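You operate a simulated robot arm through the tools that you are given. There is no shell and no other tool. Be economical: measure what you need, move in short steps, check, and stop when the job is done.

You run a simulated robot arm. Do the job below in one go: nothing can be reset, and whatever is moved stays where it is left.

TASK
Gold watch in the GOLD cell, silver watch in the SILVER cell, lid shut.
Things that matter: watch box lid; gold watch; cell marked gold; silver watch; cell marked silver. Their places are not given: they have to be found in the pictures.

The check looks at the end state, three seconds after you hand in, the way a careful person would. Anything else that was tipped, shoved, dropped, spilled or broken makes it a failure. Lids that push on must go on centred and level and be pressed home; caps that screw on are set level and turned clockwise until they are tight.

THE ROBOT
A 7-joint arm with a two-finger parallel gripper, fixed in place. Base frame: the origin is at the foot of the arm, x ahead of it, y to its left, z up; the work surface is at about z = 0.851. Readings come in m, rad, newtons and seconds.
With the tool pointing down near the work surface it reaches from about 0.3 to 0.74 m from the base axis. Its first joint turns from -2.007 to 2.007 rad. Payload 3.91 kg.
The tool frame sits at the grasp point between the pads (the TCP): z along the fingers, y along the line on which they close. The tips reach 0.03 m beyond it. Largest opening 0.11 m; finger width 0.02, thickness 0.01; the body of the gripper, 0.048 by 0.112 m, starts 0.055 m behind the TCP.
Orientation is told as [roll, pitch, yaw] about the base's x, y, z axes, in that order, counted from this pose: with the fingers straight down and closing along the base's y, the tool's x points along the base's -x, its y along +y and its z along -z.

THE INTERFACE
- The arm moves only by the tool arm_command. Its argument "series" is a list of rows, each an object of numbers (a shift or turn left out is 0, a gripper value left out holds the last): "tx", "ty", "tz": the shift along the tool's x, y, z in units of 20 mm (1.0 is 20 mm); "wx", "wy", "wz": the turn, a rotation vector about the tool's x, y, z in units of 8 degrees (1.0 is 8 degrees); "fingers": the finger opening in m, from 0 to 0.11. In form: [{"tx": .., "ty": .., "tz": .., "wx": .., "wy": .., "wz": .., "fingers": ..}, ...]. A call has 1 to 10 rows; each row shifts and turns the commanded pose from where the row before left it, along the tool's axes as they then stand. A call with a number of a shift or a turn outside -1 to 1 is refused whole. A row lasts 0.2 s, in which the tool goes at most 0.05 m and 0.15 rad; a call with a longer step from one row to the next is refused whole, and so is a gripper value outside its range. A pose out of reach is approached as far as the arm can. The call stops where the force on the tool passes 40 N (or 10 N more than at its start, if that is more) or the arm is blocked; 0.2 s more then pass. Each finger travels about 0.108 m/s and halts on what it meets, pressing with about 24 N; the grip force reading is that of the motor and also rises with nothing between the fingers. The clock runs only during rows and for 0.2 s after the last one: add rows that do not move to give the fingers time. The reply holds the time, the measured pose of the TCP, the force on the tool along the base axes, the opening and the grip force, in the units named above and with some noise.
- Cameras (640 x 400 px; columns grow to the right, rows downward): "scene" is fixed at [0.2142, 0.6433, 1.4505]; the picture's right is [-0.72, -0.70, 0.00], its down [-0.30, 0.31, -0.90] and it looks along [0.63, -0.65, -0.43] (base axes); focal length 255 px, centre (320, 200). "wrist" rides on the gripper at [-0.036, 0, -0.057] in the tool frame; the picture's right is [0.00, -1.00, 0.00], its down [0.97, 0.00, -0.24] and it looks along [0.24, 0.00, 0.97] (tool axes); focal length 218 px, centre (320, 200).
- snapshot(camera): a new picture of that camera. The clock stands still meanwhile.
- lift_body(by): slides the trunk up (or, below 0, down) by that many m; the arm rides with it, the base frame stays. It gives what a move gives, with no picture.
- pixel_to_xyz(camera, pixels): for up to 12 pixels [column, row] of the newest picture of that camera ("zoom" is the newest enlarged one), the place [x, y, z] in the base frame of the surface seen there, good to about 0.002 m, but the place of the scene camera against the robot may be out by one fixed shift of up to 0.018 m in any direction. The clock stands still meanwhile.
- enlarge(camera, box): a new picture of the part [left, top, right, bottom] of that camera's present view, enlarged. The clock stands still meanwhile.
- close_job(): hands the job in; it is judged then, once.

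Go step by step. Measure first, check grasps and placings, and put right what went wrong. The budget is 80 turns and 46 pictures, counting those below and the enlarged ones. Unless the task says otherwise, let go and move clear before handing in, and close with one line.

The tools are called as name(argument=value, ...) on one line, values as JSON. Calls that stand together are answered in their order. arm_command: Moves the arm, as the interface text tells. Its arguments: {"type":"object","properties":{"series":{"type":"array","items":{"type":"object","properties":{"tx":{"type":"number"},"ty":{"type":"number"},"tz":{"type":"number"},"wx":{"type":"number"},"wy":{"type":"number"},"wz":{"type":"number"},"fingers":{"type":"number"}}}}},"required":["series"]} The other tools are called the same way: lift_body (by) slides the trunk up or down; snapshot (camera) takes a picture; pixel_to_xyz (camera, pixels) gives the place of the surface under pixels of a picture; enlarge (camera, box) takes an enlarged picture of a part of a camera's view; close_job () hands the job in.

At the start:

```text
t: 0.0
eef_pos: [0.4293, -0.0138, 1.407]
orientation: [-0.001, 0.0, 0.0]
force: [-0.2, 0.1, 0.3]
width: 0.1102
grip_force: 0.0
trunk travel left (down, up): [-0.85, 0.14]
```

scene: 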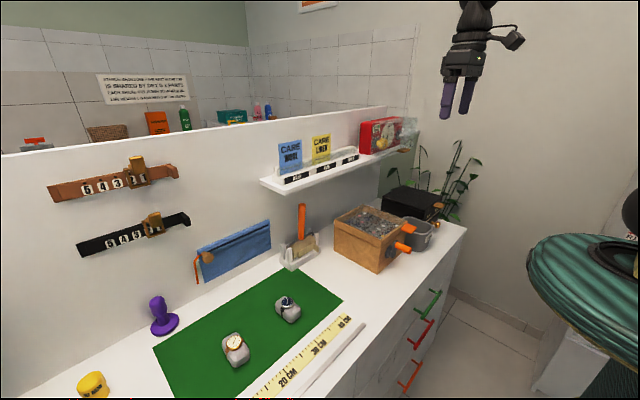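
wrist: 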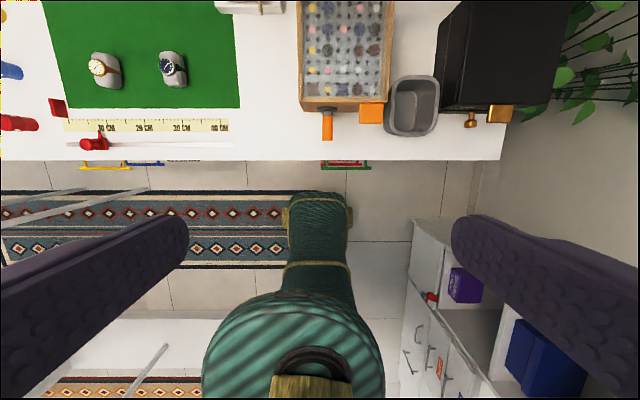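

The two watches sit on cushions on the green mat (scene ~[235,348] and [287,308]); the watch box is not obvious yet. I'll enlarge to find it.

enlarge(camera="scene", box=[320, 110, 480, 290])

enlarge(camera="wrist", box=[200, 0, 520, 170])

enlarge(camera="scene", box=[150, 200, 390, 400])

```text
2.22 times, centred on (400, 200) of scene
```

zoom: 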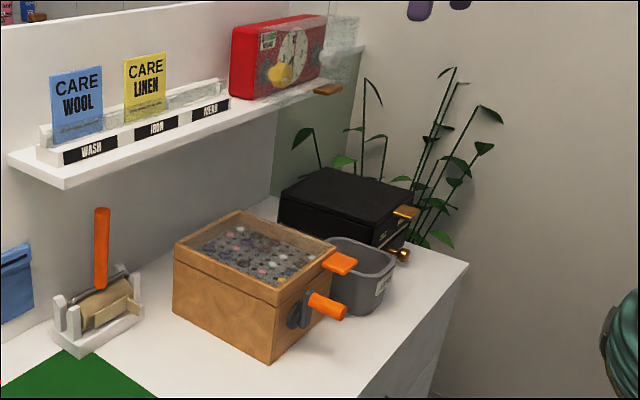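

```text
2.00 times, centred on (360, 85) of wrist
```

zoom: 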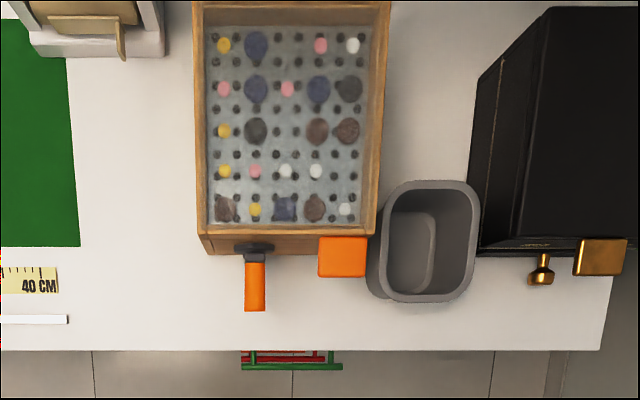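

```text
2.00 times, centred on (270, 300) of scene
```

zoom: 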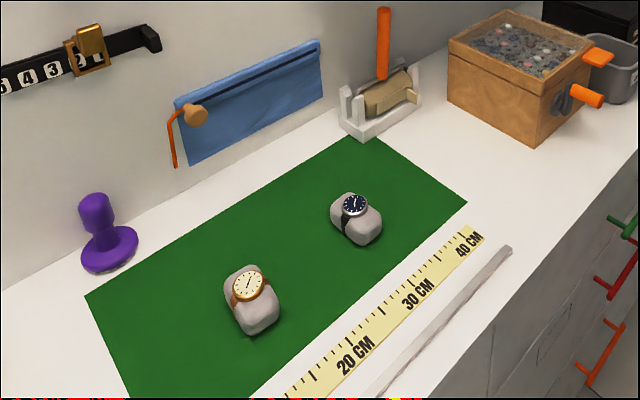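

The black box (wrist ~[510,50]) with a gold tab and a brass knob looks like the watch box. I'll measure key points.

pixel_to_xyz(camera="wrist", pixels=[[500, 112], [470, 120], [445, 118], [480, 10], [470, 40], [530, 60], [98, 66], [168, 70], [412, 105], [378, 115], [328, 125], [480, 140]])

enlarge(camera="wrist", box=[420, 60, 548, 140])

enlarge(camera="scene", box=[375, 180, 455, 230])

pixel_to_xyz(camera="scene", pixels=[[235, 341], [287, 302], [235, 360], [290, 317], [384, 195], [402, 189], [435, 205], [425, 216], [420, 237]])

```text
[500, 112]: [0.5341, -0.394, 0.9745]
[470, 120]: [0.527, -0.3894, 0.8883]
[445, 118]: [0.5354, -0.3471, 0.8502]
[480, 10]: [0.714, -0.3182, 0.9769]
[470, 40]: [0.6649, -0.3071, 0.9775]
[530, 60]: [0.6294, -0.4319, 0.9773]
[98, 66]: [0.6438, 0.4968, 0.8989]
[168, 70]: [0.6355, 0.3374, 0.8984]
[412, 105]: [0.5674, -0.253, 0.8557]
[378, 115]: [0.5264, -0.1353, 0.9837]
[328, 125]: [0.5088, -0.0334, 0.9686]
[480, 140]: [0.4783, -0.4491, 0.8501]
```

```text
5.00 times, centred on (484, 100) of wrist
```

zoom: 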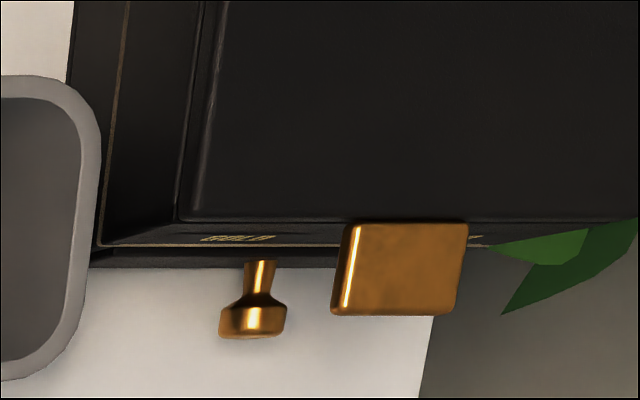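

```text
8.00 times, centred on (415, 205) of scene
```

zoom: 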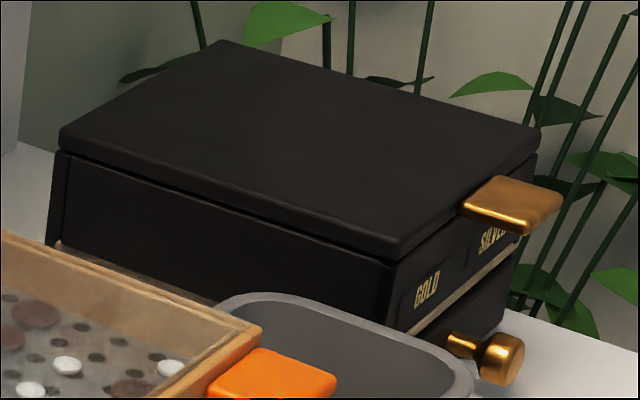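

```text
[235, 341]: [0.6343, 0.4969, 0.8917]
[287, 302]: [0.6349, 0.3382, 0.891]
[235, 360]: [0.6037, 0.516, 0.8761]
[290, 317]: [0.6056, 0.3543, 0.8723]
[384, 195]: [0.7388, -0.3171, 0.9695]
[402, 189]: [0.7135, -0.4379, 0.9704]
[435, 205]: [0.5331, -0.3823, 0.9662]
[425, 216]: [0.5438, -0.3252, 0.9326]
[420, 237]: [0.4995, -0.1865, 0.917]
```

The black box has its lid with a gold tab (≈[0.534,-0.394,0.974]), GOLD label on the left half (y≈-0.33), SILVER on the right; the brass knob below is a separate drawer/decoy. I'll move above it for a closer look.

arm_command(series=[{"ty": -1}, {"ty": -1}, {"ty": -1}, {"ty": -1}, {"ty": -1}, {"ty": -1}, {"ty": -1}, {"ty": -1}, {"ty": -1}, {"ty": -1}])

arm_command(series=[{"ty": -1, "tz": 0.5}, {"ty": -1, "tz": 0.5}, {"ty": -1, "tz": 0.5}, {"ty": -1, "tz": 0.5}, {"ty": -1, "tz": 0.5}, {"ty": -1, "tz": 0.5}, {"ty": -1, "tz": 0.5}, {"ty": -1, "tz": 0.5}, {"tz": 0.5}, {"tz": 0.5}])

snapshot(camera="wrist")

```text
t: 2.2
eef_pos: [0.4279, -0.2132, 1.4056]
orientation: [-0.001, -0.001, 0.0]
force: [-0.5, -0.4, 0.3]
width: 0.1098
grip_force: 0.0
trunk travel left (down, up): [-0.85, 0.14]
```

```text
t: 4.4
eef_pos: [0.4293, -0.3734, 1.3063]
orientation: [-0.001, 0.002, 0.001]
force: [0.4, 0.3, -0.1]
width: 0.1099
grip_force: 0.1
trunk travel left (down, up): [-0.85, 0.14]
```

```text
38 pictures are left
```

wrist: 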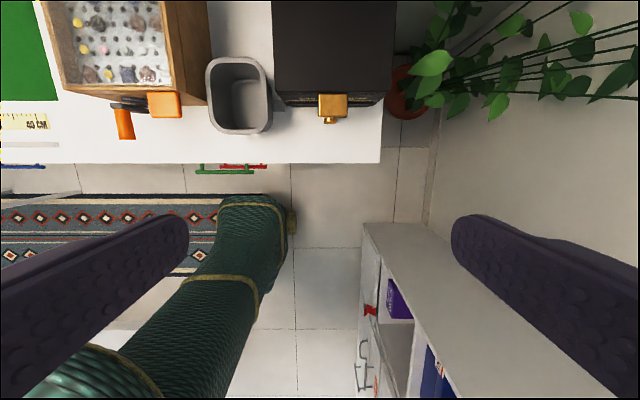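

The box lid spans cols 273–392 with the tab at ~[332,105]. Measuring lid edges.

pixel_to_xyz(camera="wrist", pixels=[[276, 90], [389, 90], [332, 105], [321, 105], [345, 105], [332, 97], [332, 115], [330, 122], [300, 3], [250, 62], [238, 125], [270, 90]])

enlarge(camera="wrist", box=[260, 60, 404, 150])

```text
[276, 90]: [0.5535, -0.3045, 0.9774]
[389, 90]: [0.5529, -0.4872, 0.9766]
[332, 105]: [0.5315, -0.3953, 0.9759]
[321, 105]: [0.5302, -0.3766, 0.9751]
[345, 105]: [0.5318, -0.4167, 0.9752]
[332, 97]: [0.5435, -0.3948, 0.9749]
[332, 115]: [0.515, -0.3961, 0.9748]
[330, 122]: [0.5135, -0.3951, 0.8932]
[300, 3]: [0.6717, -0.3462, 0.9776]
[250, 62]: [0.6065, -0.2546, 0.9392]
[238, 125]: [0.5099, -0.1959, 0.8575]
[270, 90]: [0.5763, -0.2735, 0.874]
```

```text
4.44 times, centred on (332, 105) of wrist
```

zoom: 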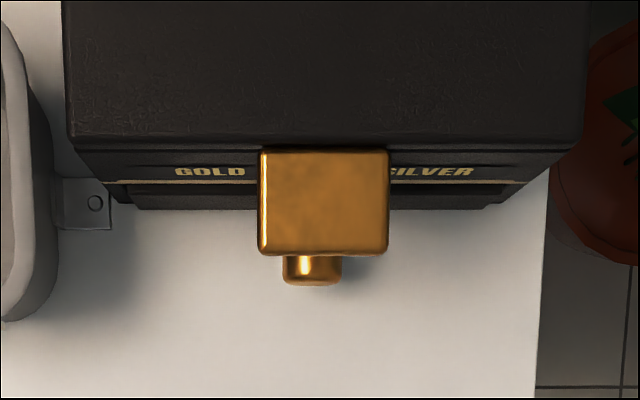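

The lid spans x≥0.5475, y -0.303…-0.489, the tab x 0.513–0.547, y -0.375…-0.418, top z 0.975; likely hinged at the rear. I'll close the fingers and tilt the tool forward 64° to hook under the tab.

arm_command(series=[{"wy": -1, "fingers": 0.0}, {"wy": -1}, {"wy": -1}, {"wy": -1}, {"wy": -1}, {"wy": -1}, {"wy": -1}, {"wy": -1}, {"ty": -0.6}, {"ty": -0.55}])

snapshot(camera="wrist")

snapshot(camera="scene")

```text
t: 6.6
eef_pos: [0.4298, -0.3975, 1.307]
orientation: [-0.001, -1.118, -0.002]
force: [0.5, 0.0, 0.3]
width: 0.0
grip_force: 23.9
trunk travel left (down, up): [-0.85, 0.14]
```

```text
36 pictures are left
```

wrist: 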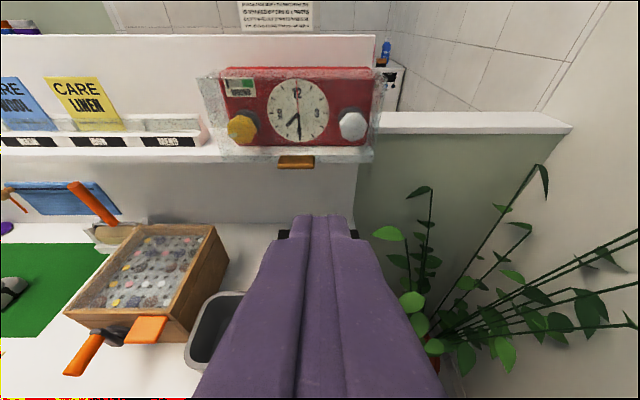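

```text
35 pictures are left
```

scene: 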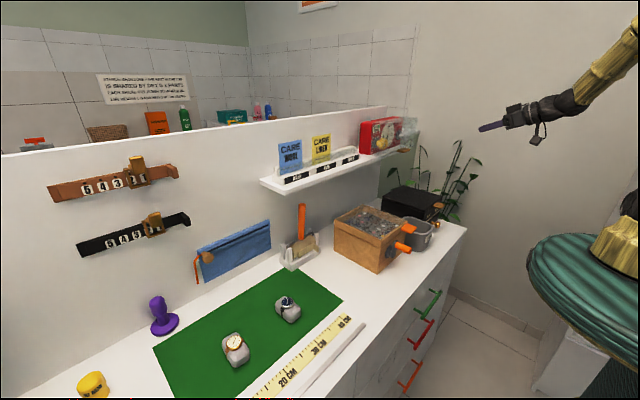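

The tilt works. A shelf with a red timer (wrist [300,110]) and a gold catch is above/behind the box; I'll measure it for clearance.

pixel_to_xyz(camera="wrist", pixels=[[298, 162], [298, 155], [250, 157], [340, 158], [200, 158], [370, 150], [300, 110], [340, 200], [282, 232], [356, 232], [290, 190], [450, 200]])

enlarge(camera="wrist", box=[190, 50, 410, 250])

```text
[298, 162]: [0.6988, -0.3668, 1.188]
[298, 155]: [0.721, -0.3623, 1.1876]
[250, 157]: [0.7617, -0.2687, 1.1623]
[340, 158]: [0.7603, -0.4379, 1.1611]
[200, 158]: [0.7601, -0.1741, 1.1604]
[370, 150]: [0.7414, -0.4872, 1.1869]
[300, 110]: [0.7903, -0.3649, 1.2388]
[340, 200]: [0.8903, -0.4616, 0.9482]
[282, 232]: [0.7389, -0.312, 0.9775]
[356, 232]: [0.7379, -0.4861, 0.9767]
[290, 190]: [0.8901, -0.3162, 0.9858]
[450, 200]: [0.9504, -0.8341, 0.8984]
```

```text
2.00 times, centred on (300, 150) of wrist
```

zoom: 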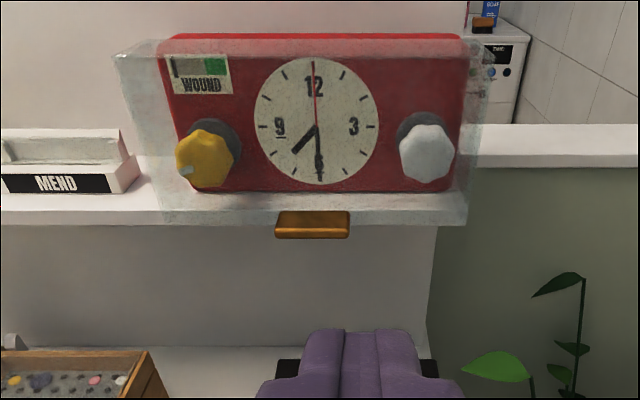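

The shelf front is at x≈0.76, z≈1.16–1.19, and a catch is at x≈0.70, z≈1.187, so the lid must not swing beyond ~70° (tab radius ≈0.23). I'll descend to hook under the tab.

arm_command(series=[{"tx": 1, "tz": 0.487}, {"tx": 1, "tz": 0.487}, {"tx": 1, "tz": 0.487}, {"tx": 1, "tz": 0.487}, {"tx": 1, "tz": 0.487}, {"tx": 1, "tz": 0.487}, {"tx": 1, "tz": 0.487}, {"tx": 1, "tz": 0.487}, {"tx": 1, "tz": 0.487}, {"tx": 1, "tz": 0.487}])

arm_command(series=[{"tx": 0.988, "tz": 0.667}, {"tx": 0.988, "tz": 0.667}, {"tx": 0.988, "tz": 0.667}, {"tx": 0.988, "tz": 0.667}, {"tx": 0.988, "tz": 0.667}, {"tx": 0.988, "tz": 0.667}, {}])

snapshot(camera="wrist")

```text
t: 8.8
eef_pos: [0.428, -0.3947, 1.0831]
orientation: [0.002, -1.118, 0.0]
force: [0.4, 0.2, 0.1]
width: 0.0
grip_force: 23.7
trunk travel left (down, up): [-0.85, 0.14]
```

```text
t: 10.4
eef_pos: [0.4475, -0.3954, 0.9433]
orientation: [0.0, -1.117, 0.0]
force: [0.3, 0.1, -0.5]
width: 0.0001
grip_force: 24.2
trunk travel left (down, up): [-0.85, 0.14]
```

```text
33 pictures are left
```

wrist: 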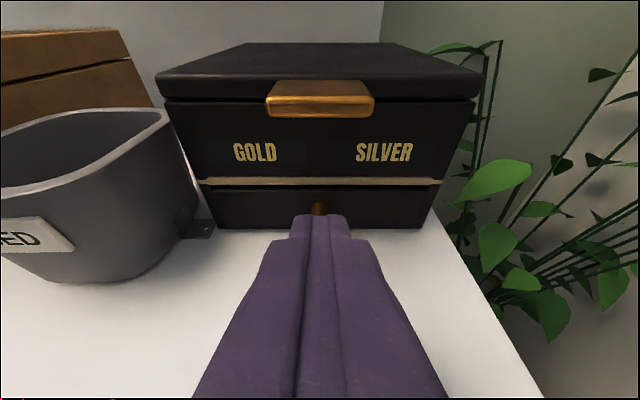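

The view shows GOLD left, SILVER right, the tab's front face at rows ~97–117. Measuring tab underside height and knob.

pixel_to_xyz(camera="wrist", pixels=[[320, 115], [320, 99], [318, 207], [320, 122], [250, 95], [250, 107], [250, 183]])

```text
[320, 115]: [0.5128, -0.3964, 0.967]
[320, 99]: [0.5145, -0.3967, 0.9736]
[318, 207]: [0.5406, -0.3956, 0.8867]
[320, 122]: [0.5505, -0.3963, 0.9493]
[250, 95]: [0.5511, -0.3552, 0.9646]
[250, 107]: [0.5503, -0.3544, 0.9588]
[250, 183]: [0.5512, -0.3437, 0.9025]
```

Tab underside is at z≈0.965, so I'll slide in under it and start lifting gently.

arm_command(series=[{"tx": -0.44, "tz": 0.9}, {"tx": -0.44, "tz": 0.9}, {"tx": -0.44, "tz": 0.9}, {}, {"tx": -0.5, "tz": -0.24}, {"tx": -0.5, "tz": -0.24}, {"tx": -0.5, "tz": -0.24}, {}])

snapshot(camera="wrist")

```text
t: 12.2
eef_pos: [0.5091, -0.3967, 0.9762]
orientation: [0.001, -1.117, -0.002]
force: [-1.2, 0.3, -1.6]
width: 0.0002
grip_force: 23.4
trunk travel left (down, up): [-0.85, 0.14]
```

```text
32 pictures are left
```

wrist: 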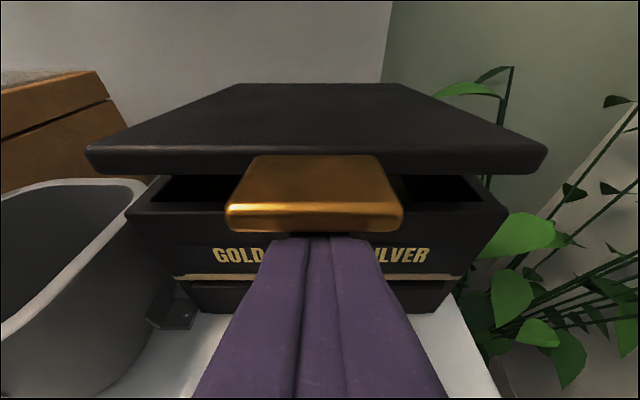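

The lid is hinged at the rear and light (≈2 N). I'll follow the hinge arc (centre ≈[0.742,0.965], r≈0.205) up to about 39°.

arm_command(series=[{"tx": -0.951, "tz": -0.309}, {"tx": -0.977, "tz": -0.215}, {"tx": -0.993, "tz": -0.118}, {"tx": -1.0, "tz": -0.02}, {"tx": -0.997, "tz": 0.077}, {"tx": -0.985, "tz": 0.174}, {}])

snapshot(camera="wrist")

enlarge(camera="scene", box=[340, 100, 500, 260])

```text
t: 13.8
eef_pos: [0.5507, -0.3968, 1.0868]
orientation: [0.0, -1.119, 0.001]
force: [0.5, 0.1, -0.7]
width: 0.0
grip_force: 24.1
trunk travel left (down, up): [-0.85, 0.14]
```

```text
31 pictures are left
```

wrist: 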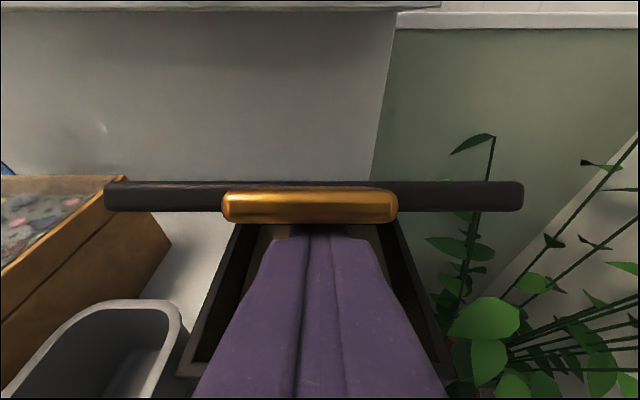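

```text
2.50 times, centred on (420, 180) of scene
```

zoom: 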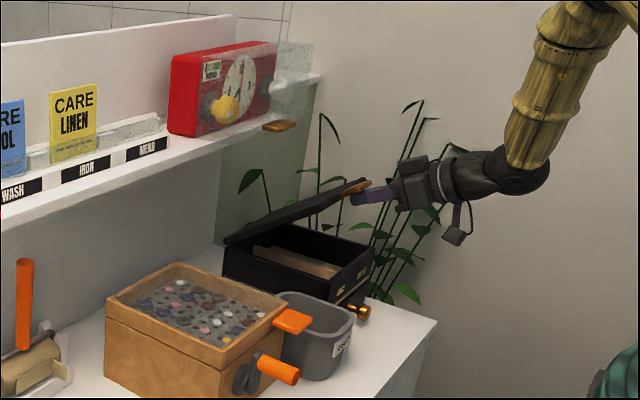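

The lid is at ~38° and clear. Continue to ~58°.

arm_command(series=[{"tx": -0.963, "tz": 0.269}, {"tx": -0.932, "tz": 0.362}, {"tx": -0.892, "tz": 0.45}, {}])

enlarge(camera="scene", box=[340, 100, 500, 260])

```text
t: 14.8
eef_pos: [0.5969, -0.3958, 1.1273]
orientation: [0.0, -1.117, 0.0]
force: [1.3, -0.6, -0.2]
width: 0.0002
grip_force: 24.3
trunk travel left (down, up): [-0.85, 0.14]
```

```text
2.50 times, centred on (420, 180) of scene
```

zoom: 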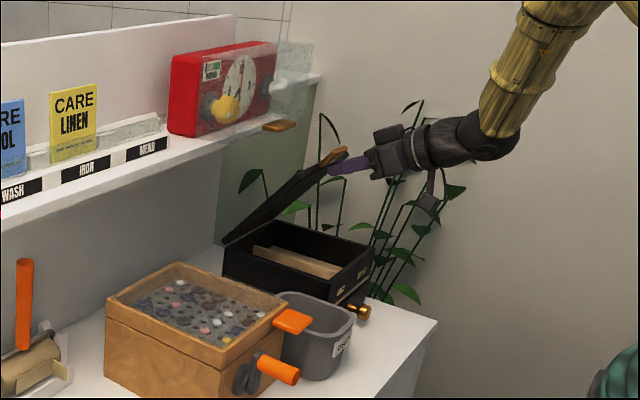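

The lid is at ~57°. I'll back the fingers off 4 cm to see if the lid stays.

arm_command(series=[{"tz": -1}, {"tz": -1}, {}, {}])

snapshot(camera="wrist")

```text
t: 15.8
eef_pos: [0.5591, -0.3983, 1.1445]
orientation: [-0.001, -1.116, -0.001]
force: [0.4, -0.1, -0.5]
width: 0.0001
grip_force: 24.3
trunk travel left (down, up): [-0.85, 0.14]
```

```text
28 pictures are left
```

wrist: 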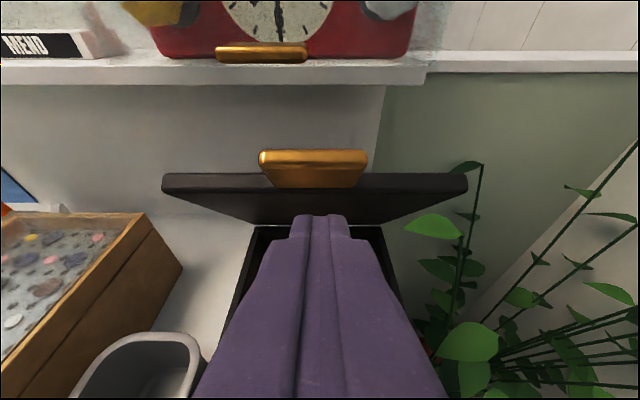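

The lid seems to hold its angle; measuring the tab and lid edge to confirm, and the catch above.

pixel_to_xyz(camera="wrist", pixels=[[314, 155], [314, 180], [200, 185], [430, 185], [220, 200], [262, 50], [262, 60], [262, 45]])

arm_command(series=[{}, {}, {}, {}, {}])

enlarge(camera="scene", box=[340, 100, 500, 260])

```text
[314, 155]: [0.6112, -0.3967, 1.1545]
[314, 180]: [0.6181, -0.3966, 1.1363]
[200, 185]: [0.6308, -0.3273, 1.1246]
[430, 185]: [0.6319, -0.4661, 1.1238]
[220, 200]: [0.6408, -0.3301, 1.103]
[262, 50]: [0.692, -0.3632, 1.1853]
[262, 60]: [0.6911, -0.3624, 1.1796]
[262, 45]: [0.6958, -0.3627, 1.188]
```

```text
t: 17.0
eef_pos: [0.5589, -0.3983, 1.1444]
orientation: [-0.003, -1.118, 0.0]
force: [-0.3, -0.2, 0.7]
width: 0.0
grip_force: 24.0
trunk travel left (down, up): [-0.85, 0.14]
```

```text
2.50 times, centred on (420, 180) of scene
```

zoom: 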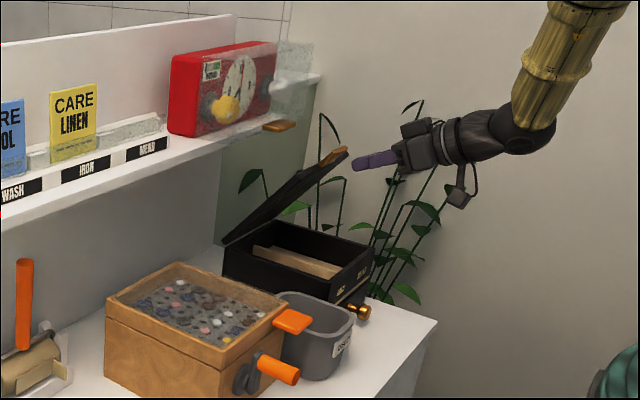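

The lid stays put (friction hinge) at ~55°. I'll push it to about 67° for more room, still ~3 cm short of the catch at x≈0.69, then back away.

arm_command(series=[{"tz": 1}, {"tz": 1}, {"tx": -0.848, "tz": 0.53}, {"tx": -0.793, "tz": 0.609}, {}, {"tz": -1}, {"tz": -1}, {"tz": -1}, {"tz": -1}])

snapshot(camera="wrist")

```text
t: 19.0
eef_pos: [0.5581, -0.3953, 1.1808]
orientation: [0.0, -1.117, 0.0]
force: [-0.1, 0.2, -0.2]
width: 0.0002
grip_force: 24.5
trunk travel left (down, up): [-0.85, 0.14]
```

```text
26 pictures are left
```

wrist: 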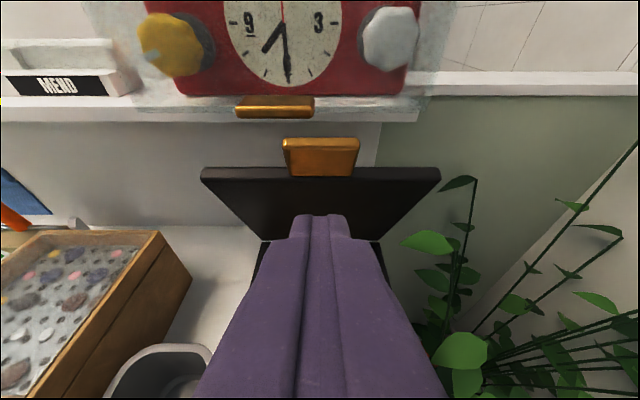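

The lid is further open and not touching the catch. I'll retreat, un-tilt to 32° and open the fingers to look into the box.

arm_command(series=[{"tx": 0.44, "tz": -0.9}, {"tx": 0.44, "tz": -0.9}, {"tx": 0.44, "tz": -0.9}, {"tx": 0.0, "tz": -0.9}, {"tx": 0.0, "tz": -0.9}, {"wy": 1, "fingers": 0.11}, {"wy": 1}, {"wy": 1}, {"wy": 1}, {}])

snapshot(camera="wrist")

```text
t: 21.2
eef_pos: [0.4648, -0.3971, 1.1958]
orientation: [-0.001, -0.558, 0.001]
force: [0.1, 0.8, 0.3]
width: 0.1099
grip_force: 0.1
trunk travel left (down, up): [-0.85, 0.14]
```

```text
25 pictures are left
```

wrist: 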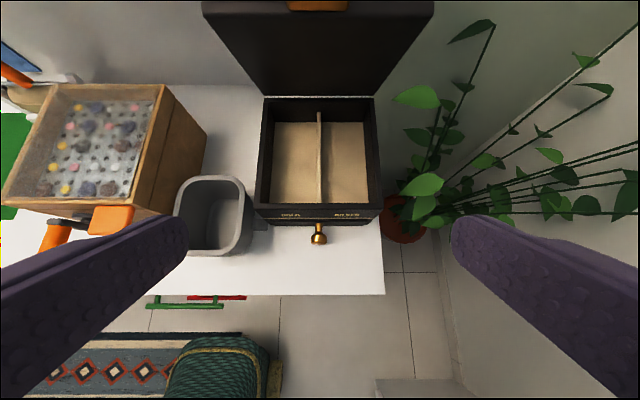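

Two cells: left (cols 272–317) and right (323–366). Measuring floors, walls and the lid.

pixel_to_xyz(camera="wrist", pixels=[[275, 195], [275, 128], [313, 195], [313, 130], [327, 195], [363, 195], [361, 130], [320, 160], [264, 150], [376, 150], [290, 208], [320, 5]])

enlarge(camera="wrist", box=[240, 80, 400, 240])

```text
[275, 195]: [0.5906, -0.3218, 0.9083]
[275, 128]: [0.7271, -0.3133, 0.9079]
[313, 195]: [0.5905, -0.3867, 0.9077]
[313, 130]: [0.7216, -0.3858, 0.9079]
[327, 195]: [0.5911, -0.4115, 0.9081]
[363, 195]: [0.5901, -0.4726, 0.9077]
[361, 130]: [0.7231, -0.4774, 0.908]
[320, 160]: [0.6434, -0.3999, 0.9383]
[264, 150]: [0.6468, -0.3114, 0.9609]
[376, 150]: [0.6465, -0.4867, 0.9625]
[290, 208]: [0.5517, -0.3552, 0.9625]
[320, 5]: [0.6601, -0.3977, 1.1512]
```

```text
2.50 times, centred on (320, 160) of wrist
```

zoom: 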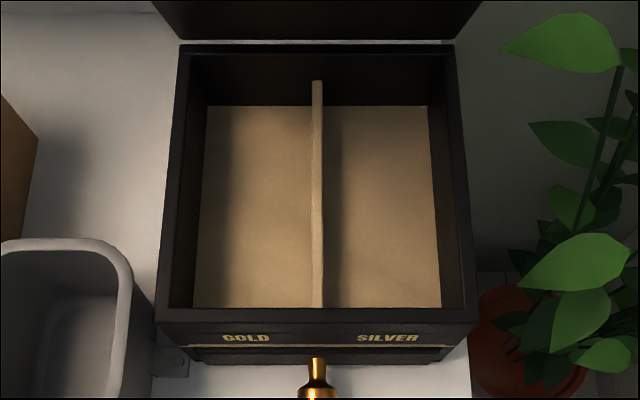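

Floors are at z≈0.908, rim 0.961, divider top 0.938 at y≈-0.397; the cells are ~0.08 wide (y) and ~0.16 long (x). Now over to the watches, at this safe height.

arm_command(series=[{"ty": 1}, {"ty": 1}, {"ty": 1}, {"ty": 1}, {"ty": 1}, {"ty": 1}, {"ty": 1}, {"ty": 1}, {"ty": 1}, {"ty": 1}])

arm_command(series=[{"ty": 1}, {"ty": 1}, {"ty": 1}, {"ty": 1}, {"ty": 1}, {"ty": 1}, {"ty": 1}, {"ty": 1}, {"ty": 1}, {"ty": 1}])

arm_command(series=[{"ty": 1}, {"ty": 1}, {"ty": 1}, {"ty": 1}, {"ty": 1}, {"ty": 1}, {"ty": 1}, {"ty": 1}, {"ty": 1}, {"ty": 1}])

arm_command(series=[{"ty": 1}, {"ty": 1}, {"ty": 1}, {"ty": 1}, {"ty": 1}, {"ty": 1}, {"ty": 1}, {"ty": 0.5}, {}])

snapshot(camera="wrist")

```text
t: 23.4
eef_pos: [0.4654, -0.1971, 1.1964]
orientation: [0.0, -0.558, -0.002]
force: [0.9, 1.1, 1.2]
width: 0.1101
grip_force: 0.0
trunk travel left (down, up): [-0.85, 0.14]
```

```text
t: 25.6
eef_pos: [0.4656, 0.0044, 1.1962]
orientation: [0.0, -0.559, 0.001]
force: [0.6, 0.0, 0.5]
width: 0.1099
grip_force: 0.1
trunk travel left (down, up): [-0.85, 0.14]
```

```text
t: 27.8
eef_pos: [0.4679, 0.203, 1.1963]
orientation: [0.0, -0.559, -0.002]
force: [0.4, 0.6, -0.1]
width: 0.1101
grip_force: 0.0
trunk travel left (down, up): [-0.85, 0.14]
```

```text
t: 29.8
eef_pos: [0.4687, 0.355, 1.1968]
orientation: [-0.001, -0.561, -0.001]
force: [0.3, -0.7, 0.0]
width: 0.1101
grip_force: 0.0
trunk travel left (down, up): [-0.85, 0.14]
```

```text
23 pictures are left
```

wrist: 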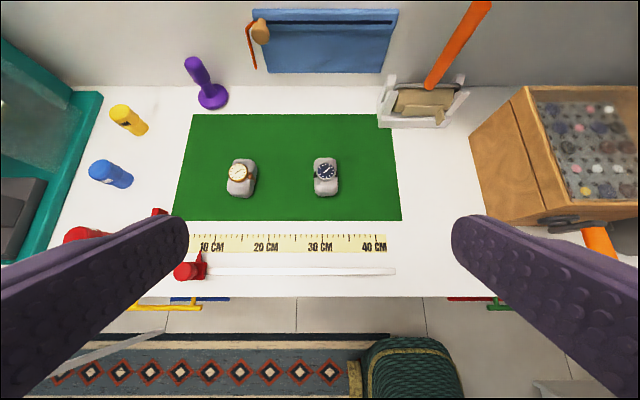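

enlarge(camera="wrist", box=[205, 135, 365, 215])

```text
4.00 times, centred on (285, 175) of wrist
```

zoom: 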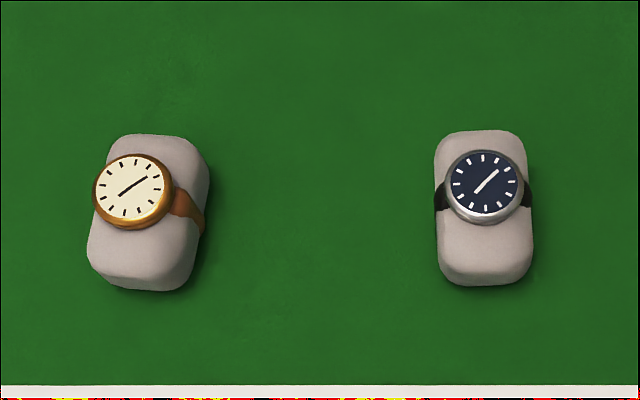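

Each watch is strapped round a cushion that is longer along x. Measuring extents in the zoom.

pixel_to_xyz(camera="zoom", pixels=[[486, 187], [440, 187], [530, 190], [484, 137], [484, 278], [440, 230], [526, 230], [133, 190], [205, 215], [160, 142], [140, 283], [92, 245]])

pixel_to_xyz(camera="zoom", pixels=[[190, 245], [115, 150], [203, 170], [480, 240], [484, 285], [530, 240], [436, 160], [145, 245], [485, 350]])

```text
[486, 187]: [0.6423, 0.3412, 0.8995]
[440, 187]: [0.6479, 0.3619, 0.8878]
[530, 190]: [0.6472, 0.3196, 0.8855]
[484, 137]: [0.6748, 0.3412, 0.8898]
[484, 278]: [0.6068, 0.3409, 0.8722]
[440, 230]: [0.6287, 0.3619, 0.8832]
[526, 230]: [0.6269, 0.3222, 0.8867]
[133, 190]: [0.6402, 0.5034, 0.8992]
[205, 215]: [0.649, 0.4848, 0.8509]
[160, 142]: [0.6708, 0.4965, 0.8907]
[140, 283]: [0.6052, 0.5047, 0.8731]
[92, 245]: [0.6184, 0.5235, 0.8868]
```

```text
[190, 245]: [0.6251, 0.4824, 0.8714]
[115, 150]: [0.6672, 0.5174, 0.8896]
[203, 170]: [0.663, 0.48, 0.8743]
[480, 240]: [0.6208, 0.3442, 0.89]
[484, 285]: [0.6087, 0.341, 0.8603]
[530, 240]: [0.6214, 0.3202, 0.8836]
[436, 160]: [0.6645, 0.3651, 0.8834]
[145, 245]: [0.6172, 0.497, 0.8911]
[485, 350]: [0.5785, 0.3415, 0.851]
```

Silver: centre ≈[0.641,0.341], ~0.045 wide, 0.072 long, top 0.8995. Gold: centre ≈[0.640,0.5005], turned ~-7°. Same tool orientation for pick and place keeps them level; I'll go for silver first, descending along the tool axis.

arm_command(series=[{"tz": 1, "ty": -0.07, "fingers": 0.09}, {"tz": 1, "ty": -0.07}, {"tz": 1, "ty": -0.07}, {"tz": 1, "ty": -0.07}, {"tz": 1, "ty": -0.07}, {"tz": 1, "ty": -0.07}, {"tz": 1, "ty": -0.07}, {"tz": 1, "ty": -0.07}, {"tz": 1, "ty": -0.07}, {"tz": 1, "ty": -0.07}])

arm_command(series=[{"tz": 0.964, "tx": -0.08}, {"tz": 0.964, "tx": -0.08}, {"tz": 0.964, "tx": -0.08}, {"tz": 0.964, "tx": -0.08}, {"tz": 0.964, "tx": -0.08}, {}])

snapshot(camera="wrist")

```text
t: 32.0
eef_pos: [0.576, 0.339, 1.025]
orientation: [0.0, -0.559, 0.0]
force: [0.2, -0.1, -0.4]
width: 0.0899
grip_force: 0.1
trunk travel left (down, up): [-0.85, 0.14]
```

```text
t: 33.4
eef_pos: [0.6301, 0.3382, 0.9482]
orientation: [0.001, -0.559, 0.0]
force: [-0.8, -0.1, 0.6]
width: 0.0901
grip_force: 0.1
trunk travel left (down, up): [-0.85, 0.14]
```

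```text
21 pictures are left
```

wrist: 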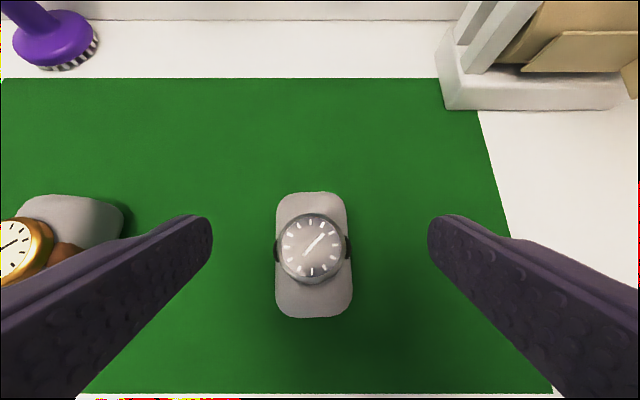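

The silver watch is at col ~313, close to centred. Measuring precisely.

pixel_to_xyz(camera="wrist", pixels=[[312, 250], [278, 300], [349, 300], [277, 210], [345, 210], [312, 195], [312, 315], [275, 248], [350, 248]])

```text
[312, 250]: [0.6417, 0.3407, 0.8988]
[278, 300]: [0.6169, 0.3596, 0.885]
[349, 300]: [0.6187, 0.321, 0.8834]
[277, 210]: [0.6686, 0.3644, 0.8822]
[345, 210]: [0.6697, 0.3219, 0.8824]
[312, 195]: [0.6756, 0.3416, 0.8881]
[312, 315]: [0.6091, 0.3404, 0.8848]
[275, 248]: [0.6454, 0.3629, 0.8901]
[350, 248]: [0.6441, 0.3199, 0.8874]
```

Centre confirmed at y≈0.341. Descend to z≈0.887 and close.

arm_command(series=[{"tx": 0.483, "tz": 0.9, "ty": 0.14}, {"tx": 0.483, "tz": 0.9}, {"tx": 0.483, "tz": 0.9}, {}, {"fingers": 0.0}, {}, {}, {}])

snapshot(camera="wrist")

```text
t: 35.2
eef_pos: [0.6359, 0.343, 0.8893]
orientation: [0.0, -0.558, 0.002]
force: [0.7, 0.1, -0.7]
width: 0.0456
grip_force: 24.0
trunk travel left (down, up): [-0.85, 0.14]
```

```text
20 pictures are left
```

wrist: 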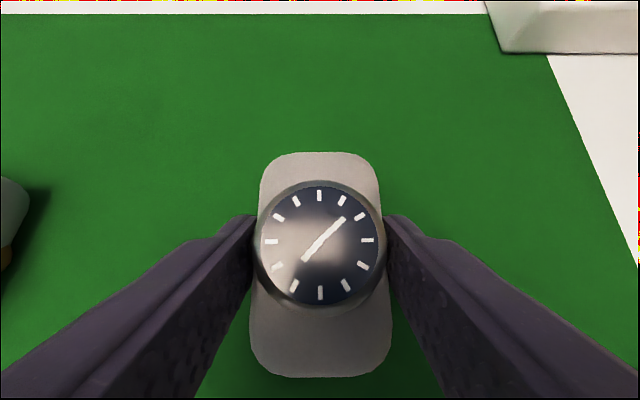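

Gripped (width 0.0456, watch on its cushion). Lifting up and back, then checking.

arm_command(series=[{"tx": -0.53, "tz": -0.85}, {"tx": -0.53, "tz": -0.85}, {"tz": -1}, {"tz": -1}, {"tz": -1}, {"tz": -1}, {"tz": -1}, {"tz": -1}, {"tz": -1}, {"tz": -1}])

arm_command(series=[{"tz": -1, "ty": -0.15}, {"tz": -1}, {"ty": -1}, {"ty": -1}, {"ty": -1}, {"ty": -1}, {"ty": -1}, {"ty": -1}, {"ty": -1}, {"ty": -1}])

snapshot(camera="wrist")

```text
t: 37.4
eef_pos: [0.5498, 0.3425, 1.0648]
orientation: [0.0, -0.559, 0.0]
force: [-0.7, 0.6, -0.1]
width: 0.0457
grip_force: 24.4
trunk travel left (down, up): [-0.85, 0.14]
```

```text
t: 39.6
eef_pos: [0.5275, 0.177, 1.0996]
orientation: [-0.001, -0.559, 0.0]
force: [0.3, -0.6, -1.1]
width: 0.0455
grip_force: 24.6
trunk travel left (down, up): [-0.85, 0.14]
```

```text
19 pictures are left
```

wrist: 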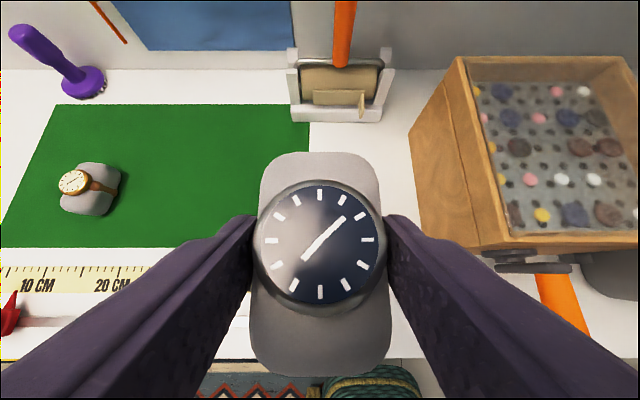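

Held firmly and level. Carrying on along -y to y=-0.44.

arm_command(series=[{"ty": -1}, {"ty": -1}, {"ty": -1}, {"ty": -1}, {"ty": -1}, {"ty": -1}, {"ty": -1}, {"ty": -1}, {"ty": -1}, {"ty": -1}])

arm_command(series=[{"ty": -1}, {"ty": -1}, {"ty": -1}, {"ty": -1}, {"ty": -1}, {"ty": -1}, {"ty": -1}, {"ty": -1}, {"ty": -1}, {"ty": -1}])

arm_command(series=[{"ty": -1}, {"ty": -1}, {"ty": -1}, {"ty": -1}, {"ty": -1}, {"ty": -1}, {"ty": -1}, {"ty": -1}, {"ty": -1}, {"ty": -0.85}])

snapshot(camera="wrist")

```text
t: 41.8
eef_pos: [0.5272, -0.0226, 1.0987]
orientation: [-0.001, -0.56, 0.0]
force: [0.3, 0.1, -1.2]
width: 0.0457
grip_force: 24.0
trunk travel left (down, up): [-0.85, 0.14]
```

```text
t: 44.0
eef_pos: [0.527, -0.2217, 1.0979]
orientation: [-0.002, -0.559, -0.002]
force: [0.3, -0.2, -0.4]
width: 0.0455
grip_force: 23.6
trunk travel left (down, up): [-0.85, 0.14]
```

```text
t: 46.2
eef_pos: [0.5291, -0.4163, 1.0976]
orientation: [0.003, -0.559, 0.001]
force: [-0.1, -0.4, -0.3]
width: 0.0454
grip_force: 24.1
trunk travel left (down, up): [-0.85, 0.14]
```

```text
18 pictures are left
```

wrist: 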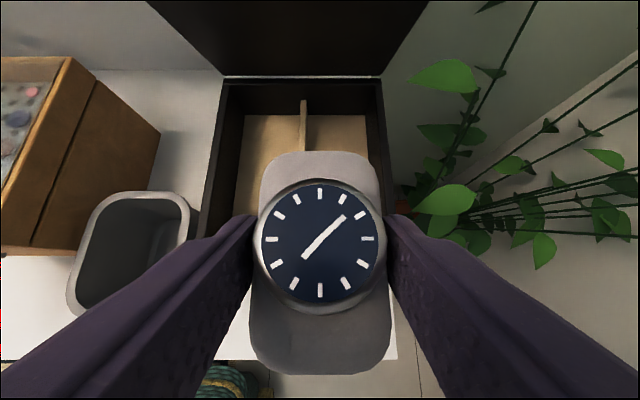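

y is -0.416, one step short of -0.44. Measuring the silver cell's walls before lowering.

pixel_to_xyz(camera="wrist", pixels=[[310, 135], [363, 135], [303, 110], [366, 122], [375, 125], [245, 135], [298, 140], [225, 130], [238, 120], [384, 150]])

enlarge(camera="wrist", box=[210, 70, 400, 190])

```text
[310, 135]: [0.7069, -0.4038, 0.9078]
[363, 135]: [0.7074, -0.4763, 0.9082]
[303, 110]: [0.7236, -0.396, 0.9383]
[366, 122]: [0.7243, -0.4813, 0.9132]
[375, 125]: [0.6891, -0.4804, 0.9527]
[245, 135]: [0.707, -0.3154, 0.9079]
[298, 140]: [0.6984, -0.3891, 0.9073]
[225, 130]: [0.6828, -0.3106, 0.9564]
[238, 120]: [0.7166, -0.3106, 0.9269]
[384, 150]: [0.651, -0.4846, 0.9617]
```

```text
3.33 times, centred on (305, 130) of wrist
```

zoom: 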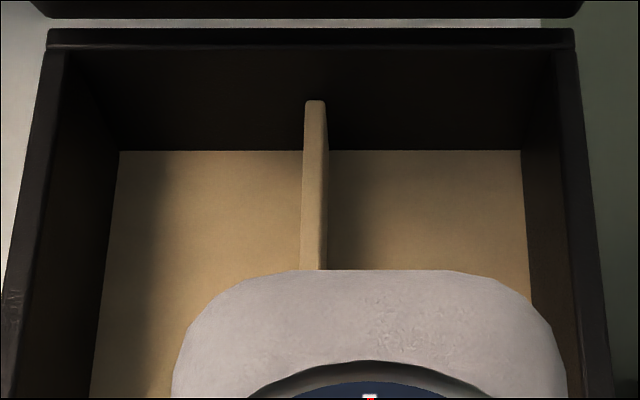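

Silver cell inner y is -0.481…-0.4005 (centre -0.441); gold cell -0.3925…-0.3106 (centre -0.3515). Aligning and lowering to just above the rim.

arm_command(series=[{"ty": -1}, {"ty": -0.15}, {"tx": -0.221, "tz": 0.96}, {"tx": -0.221, "tz": 0.96}, {"tx": -0.221, "tz": 0.96}, {"tx": -0.221, "tz": 0.96}, {"tx": -0.221, "tz": 0.96}, {"tx": -0.221, "tz": 0.96}, {"tx": -0.221, "tz": 0.96}, {}])

snapshot(camera="wrist")

enlarge(camera="scene", box=[340, 100, 500, 260])

```text
t: 48.4
eef_pos: [0.6282, -0.4412, 0.9984]
orientation: [0.0, -0.56, -0.001]
force: [0.3, 0.4, -1.5]
width: 0.0455
grip_force: 24.1
trunk travel left (down, up): [-0.85, 0.14]
```

```text
16 pictures are left
```

wrist: 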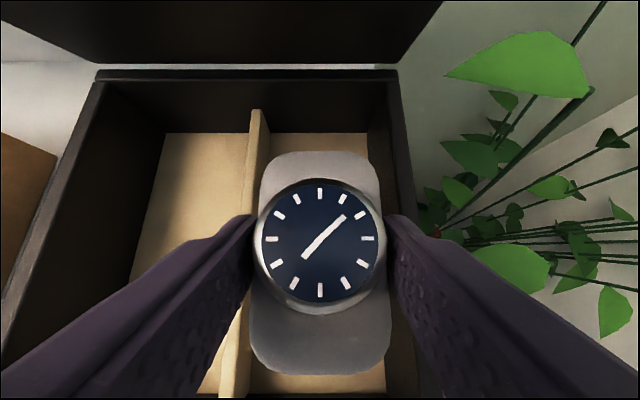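

```text
2.50 times, centred on (420, 180) of scene
```

zoom: 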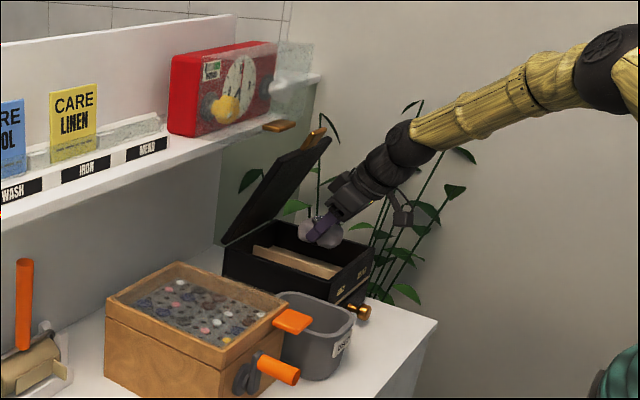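

Well centred between divider and right wall. Lowering straight down to z≈0.948.

arm_command(series=[{"tx": 0.33, "tz": 0.53}, {"tx": 0.33, "tz": 0.53}, {"tx": 0.33, "tz": 0.53}, {"tx": 0.33, "tz": 0.53}, {}])

```text
t: 49.6
eef_pos: [0.626, -0.4411, 0.9499]
orientation: [0.001, -0.56, -0.001]
force: [-0.6, -0.4, -0.1]
width: 0.0454
grip_force: 24.2
trunk travel left (down, up): [-0.85, 0.14]
```

Lower 2 mm more and release slightly (opening 0.055).

arm_command(series=[{"tx": 0.06, "tz": 0.09}, {}, {"fingers": 0.056}, {}, {}])

snapshot(camera="wrist")

```text
t: 50.8
eef_pos: [0.6269, -0.4398, 0.9473]
orientation: [0.0, -0.554, -0.002]
force: [-0.5, 8.6, -1.8]
width: 0.0516
grip_force: 0.0
trunk travel left (down, up): [-0.85, 0.14]
```

```text
14 pictures are left
```

wrist: 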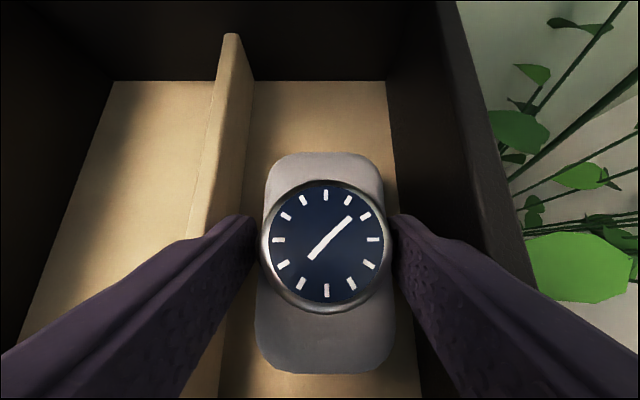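

The fingers opened to 0.0516 with the right one touching the wall (8.6 N in +y). I'll narrow to 0.050, shift 1.5 mm left and lift straight out.

arm_command(series=[{"ty": 0.08, "fingers": 0.051}, {}])

arm_command(series=[{"tx": -0.33, "tz": -0.53}, {"tx": -0.33, "tz": -0.53}, {"tx": -0.33, "tz": -0.53}, {"tx": -0.33, "tz": -0.53}, {"tx": -0.33, "tz": -0.53}, {"tz": -1}, {"tz": -1}, {"tz": -1}, {"tz": -1}])

snapshot(camera="wrist")

```text
t: 51.4
eef_pos: [0.6262, -0.4401, 0.9478]
orientation: [-0.001, -0.557, 0.0]
force: [0.5, 1.8, 0.0]
width: 0.0501
grip_force: 0.0
trunk travel left (down, up): [-0.85, 0.14]
```

```text
t: 53.4
eef_pos: [0.5809, -0.4377, 1.081]
orientation: [0.001, -0.558, 0.0]
force: [0.1, -0.2, 0.3]
width: 0.0508
grip_force: 0.1
trunk travel left (down, up): [-0.85, 0.14]
```

```text
13 pictures are left
```

wrist: 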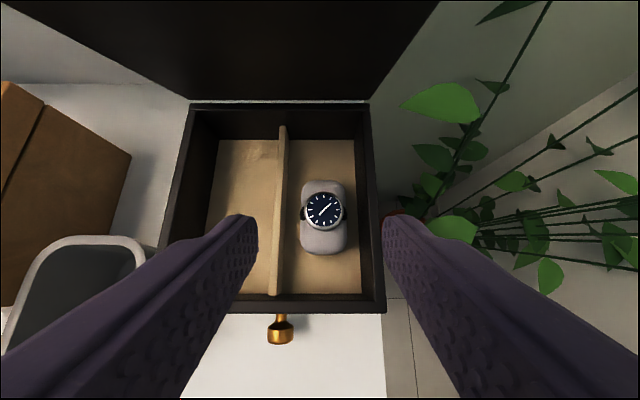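

The silver watch sits flat in the SILVER cell. Checking heights, then heading back for the gold (TCP retreats first).

pixel_to_xyz(camera="wrist", pixels=[[323, 210], [324, 245], [322, 183], [370, 200], [182, 200], [323, 305], [302, 240], [346, 240]])

arm_command(series=[{"tz": -1}, {"tz": -1}, {"ty": 1}, {"ty": 1}, {"ty": 1}, {"ty": 1}, {"ty": 1}, {"ty": 1}, {"ty": 1}, {"ty": 1}])

arm_command(series=[{"ty": 1}, {"ty": 1}, {"ty": 1}, {"ty": 1}, {"ty": 1}, {"ty": 1}, {"ty": 1}, {"ty": 1}, {"ty": 1}, {"ty": 1}])

arm_command(series=[{"ty": 1}, {"ty": 1}, {"ty": 1}, {"ty": 1}, {"ty": 1}, {"ty": 1}, {"ty": 1}, {"ty": 1}, {"ty": 1}, {"ty": 1}])

arm_command(series=[{"ty": 1}, {"ty": 1}, {"ty": 1}, {"ty": 1}, {"ty": 1}, {"ty": 1}, {"ty": 1}, {"ty": 1}, {"ty": 1}, {"ty": 1}])

arm_command(series=[{"ty": 1, "fingers": 0.09}, {"ty": 1}, {"ty": 1}, {"ty": 1}, {"ty": 1}, {"ty": 1}, {"ty": 1}, {"ty": 1}, {"wx": 0.464, "wz": 0.742}, {}])

snapshot(camera="wrist")

```text
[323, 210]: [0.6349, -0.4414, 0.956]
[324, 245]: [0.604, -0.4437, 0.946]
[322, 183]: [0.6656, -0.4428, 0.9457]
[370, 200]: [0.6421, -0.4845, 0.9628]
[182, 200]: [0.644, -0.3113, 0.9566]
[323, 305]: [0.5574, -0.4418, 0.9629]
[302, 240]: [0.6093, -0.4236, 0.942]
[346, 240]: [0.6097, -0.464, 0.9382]
```

```text
t: 55.6
eef_pos: [0.5632, -0.2779, 1.1112]
orientation: [0.001, -0.558, 0.0]
force: [0.0, 0.2, -0.6]
width: 0.0508
grip_force: 0.0
trunk travel left (down, up): [-0.85, 0.14]
```

```text
t: 57.8
eef_pos: [0.5617, -0.0793, 1.1125]
orientation: [0.001, -0.558, 0.0]
force: [-0.8, 0.6, 0.4]
width: 0.0508
grip_force: 0.1
trunk travel left (down, up): [-0.85, 0.14]
```

```text
t: 60.0
eef_pos: [0.5617, 0.1213, 1.1112]
orientation: [0.0, -0.557, 0.0]
force: [-1.2, 0.1, 0.5]
width: 0.0511
grip_force: 0.1
trunk travel left (down, up): [-0.85, 0.14]
```

```text
t: 62.2
eef_pos: [0.5602, 0.3211, 1.1115]
orientation: [-0.001, -0.558, 0.001]
force: [0.1, 0.8, 0.3]
width: 0.051
grip_force: 0.0
trunk travel left (down, up): [-0.85, 0.14]
```

```text
t: 64.4
eef_pos: [0.5608, 0.4818, 1.1123]
orientation: [-0.001, -0.558, -0.122]
force: [0.4, 0.3, -0.7]
width: 0.0901
grip_force: 0.1
trunk travel left (down, up): [-0.85, 0.14]
```

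```text
12 pictures are left
```

wrist: 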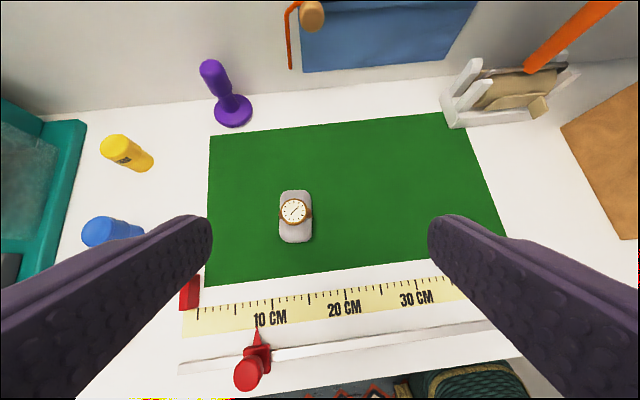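

The gold cushion now looks aligned with the gripper (vertical in image at col ~295). Measuring it.

pixel_to_xyz(camera="wrist", pixels=[[294, 210], [295, 191], [296, 239], [281, 225], [312, 225], [281, 198], [309, 198]])

enlarge(camera="wrist", box=[255, 180, 335, 250])

```text
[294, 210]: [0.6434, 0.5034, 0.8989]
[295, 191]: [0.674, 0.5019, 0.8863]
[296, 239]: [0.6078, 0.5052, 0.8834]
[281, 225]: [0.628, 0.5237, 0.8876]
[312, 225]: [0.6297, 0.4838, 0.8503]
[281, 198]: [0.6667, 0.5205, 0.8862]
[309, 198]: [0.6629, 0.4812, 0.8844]
```

```text
5.71 times, centred on (295, 215) of wrist
```

zoom: 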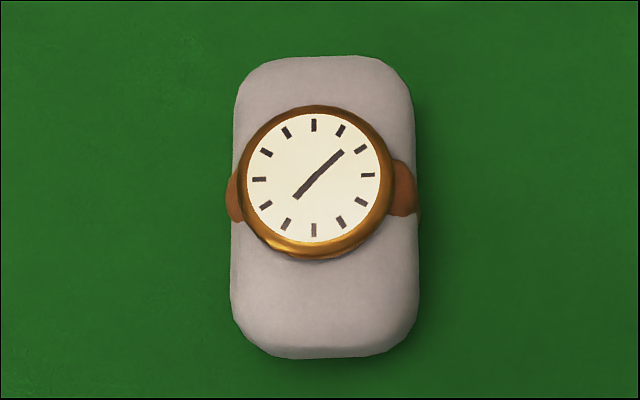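

Gold centre ≈[0.641,0.5025]. Descending to pre-grasp above it.

arm_command(series=[{"tx": 0.143, "tz": 0.972, "ty": 0.166}, {"tx": 0.143, "tz": 0.972, "ty": 0.166}, {"tx": 0.143, "tz": 0.972, "ty": 0.166}, {"tx": 0.143, "tz": 0.972, "ty": 0.166}, {"tx": 0.143, "tz": 0.972, "ty": 0.166}, {"tx": 0.143, "tz": 0.972, "ty": 0.166}, {"tx": 0.143, "tz": 0.972, "ty": 0.166}, {"tx": 0.143, "tz": 0.972, "ty": 0.166}, {"tx": 0.143, "tz": 0.972, "ty": 0.166}, {}])

snapshot(camera="wrist")

```text
t: 66.6
eef_pos: [0.6313, 0.4973, 0.9499]
orientation: [-0.001, -0.559, -0.121]
force: [0.8, -0.5, -0.8]
width: 0.09
grip_force: 0.1
out of reach, approached as far as the arm can: row 9
trunk travel left (down, up): [-0.85, 0.14]
```

```text
10 pictures are left
```

wrist: 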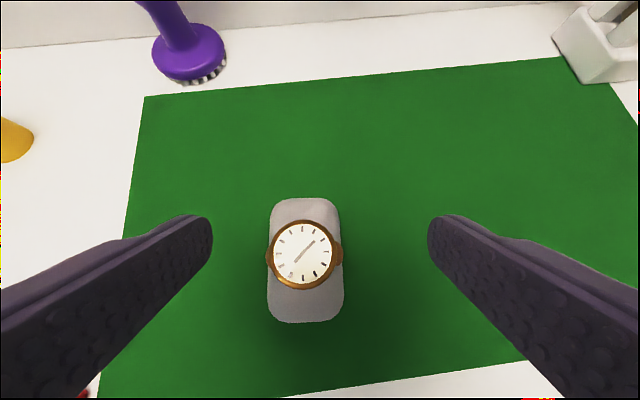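

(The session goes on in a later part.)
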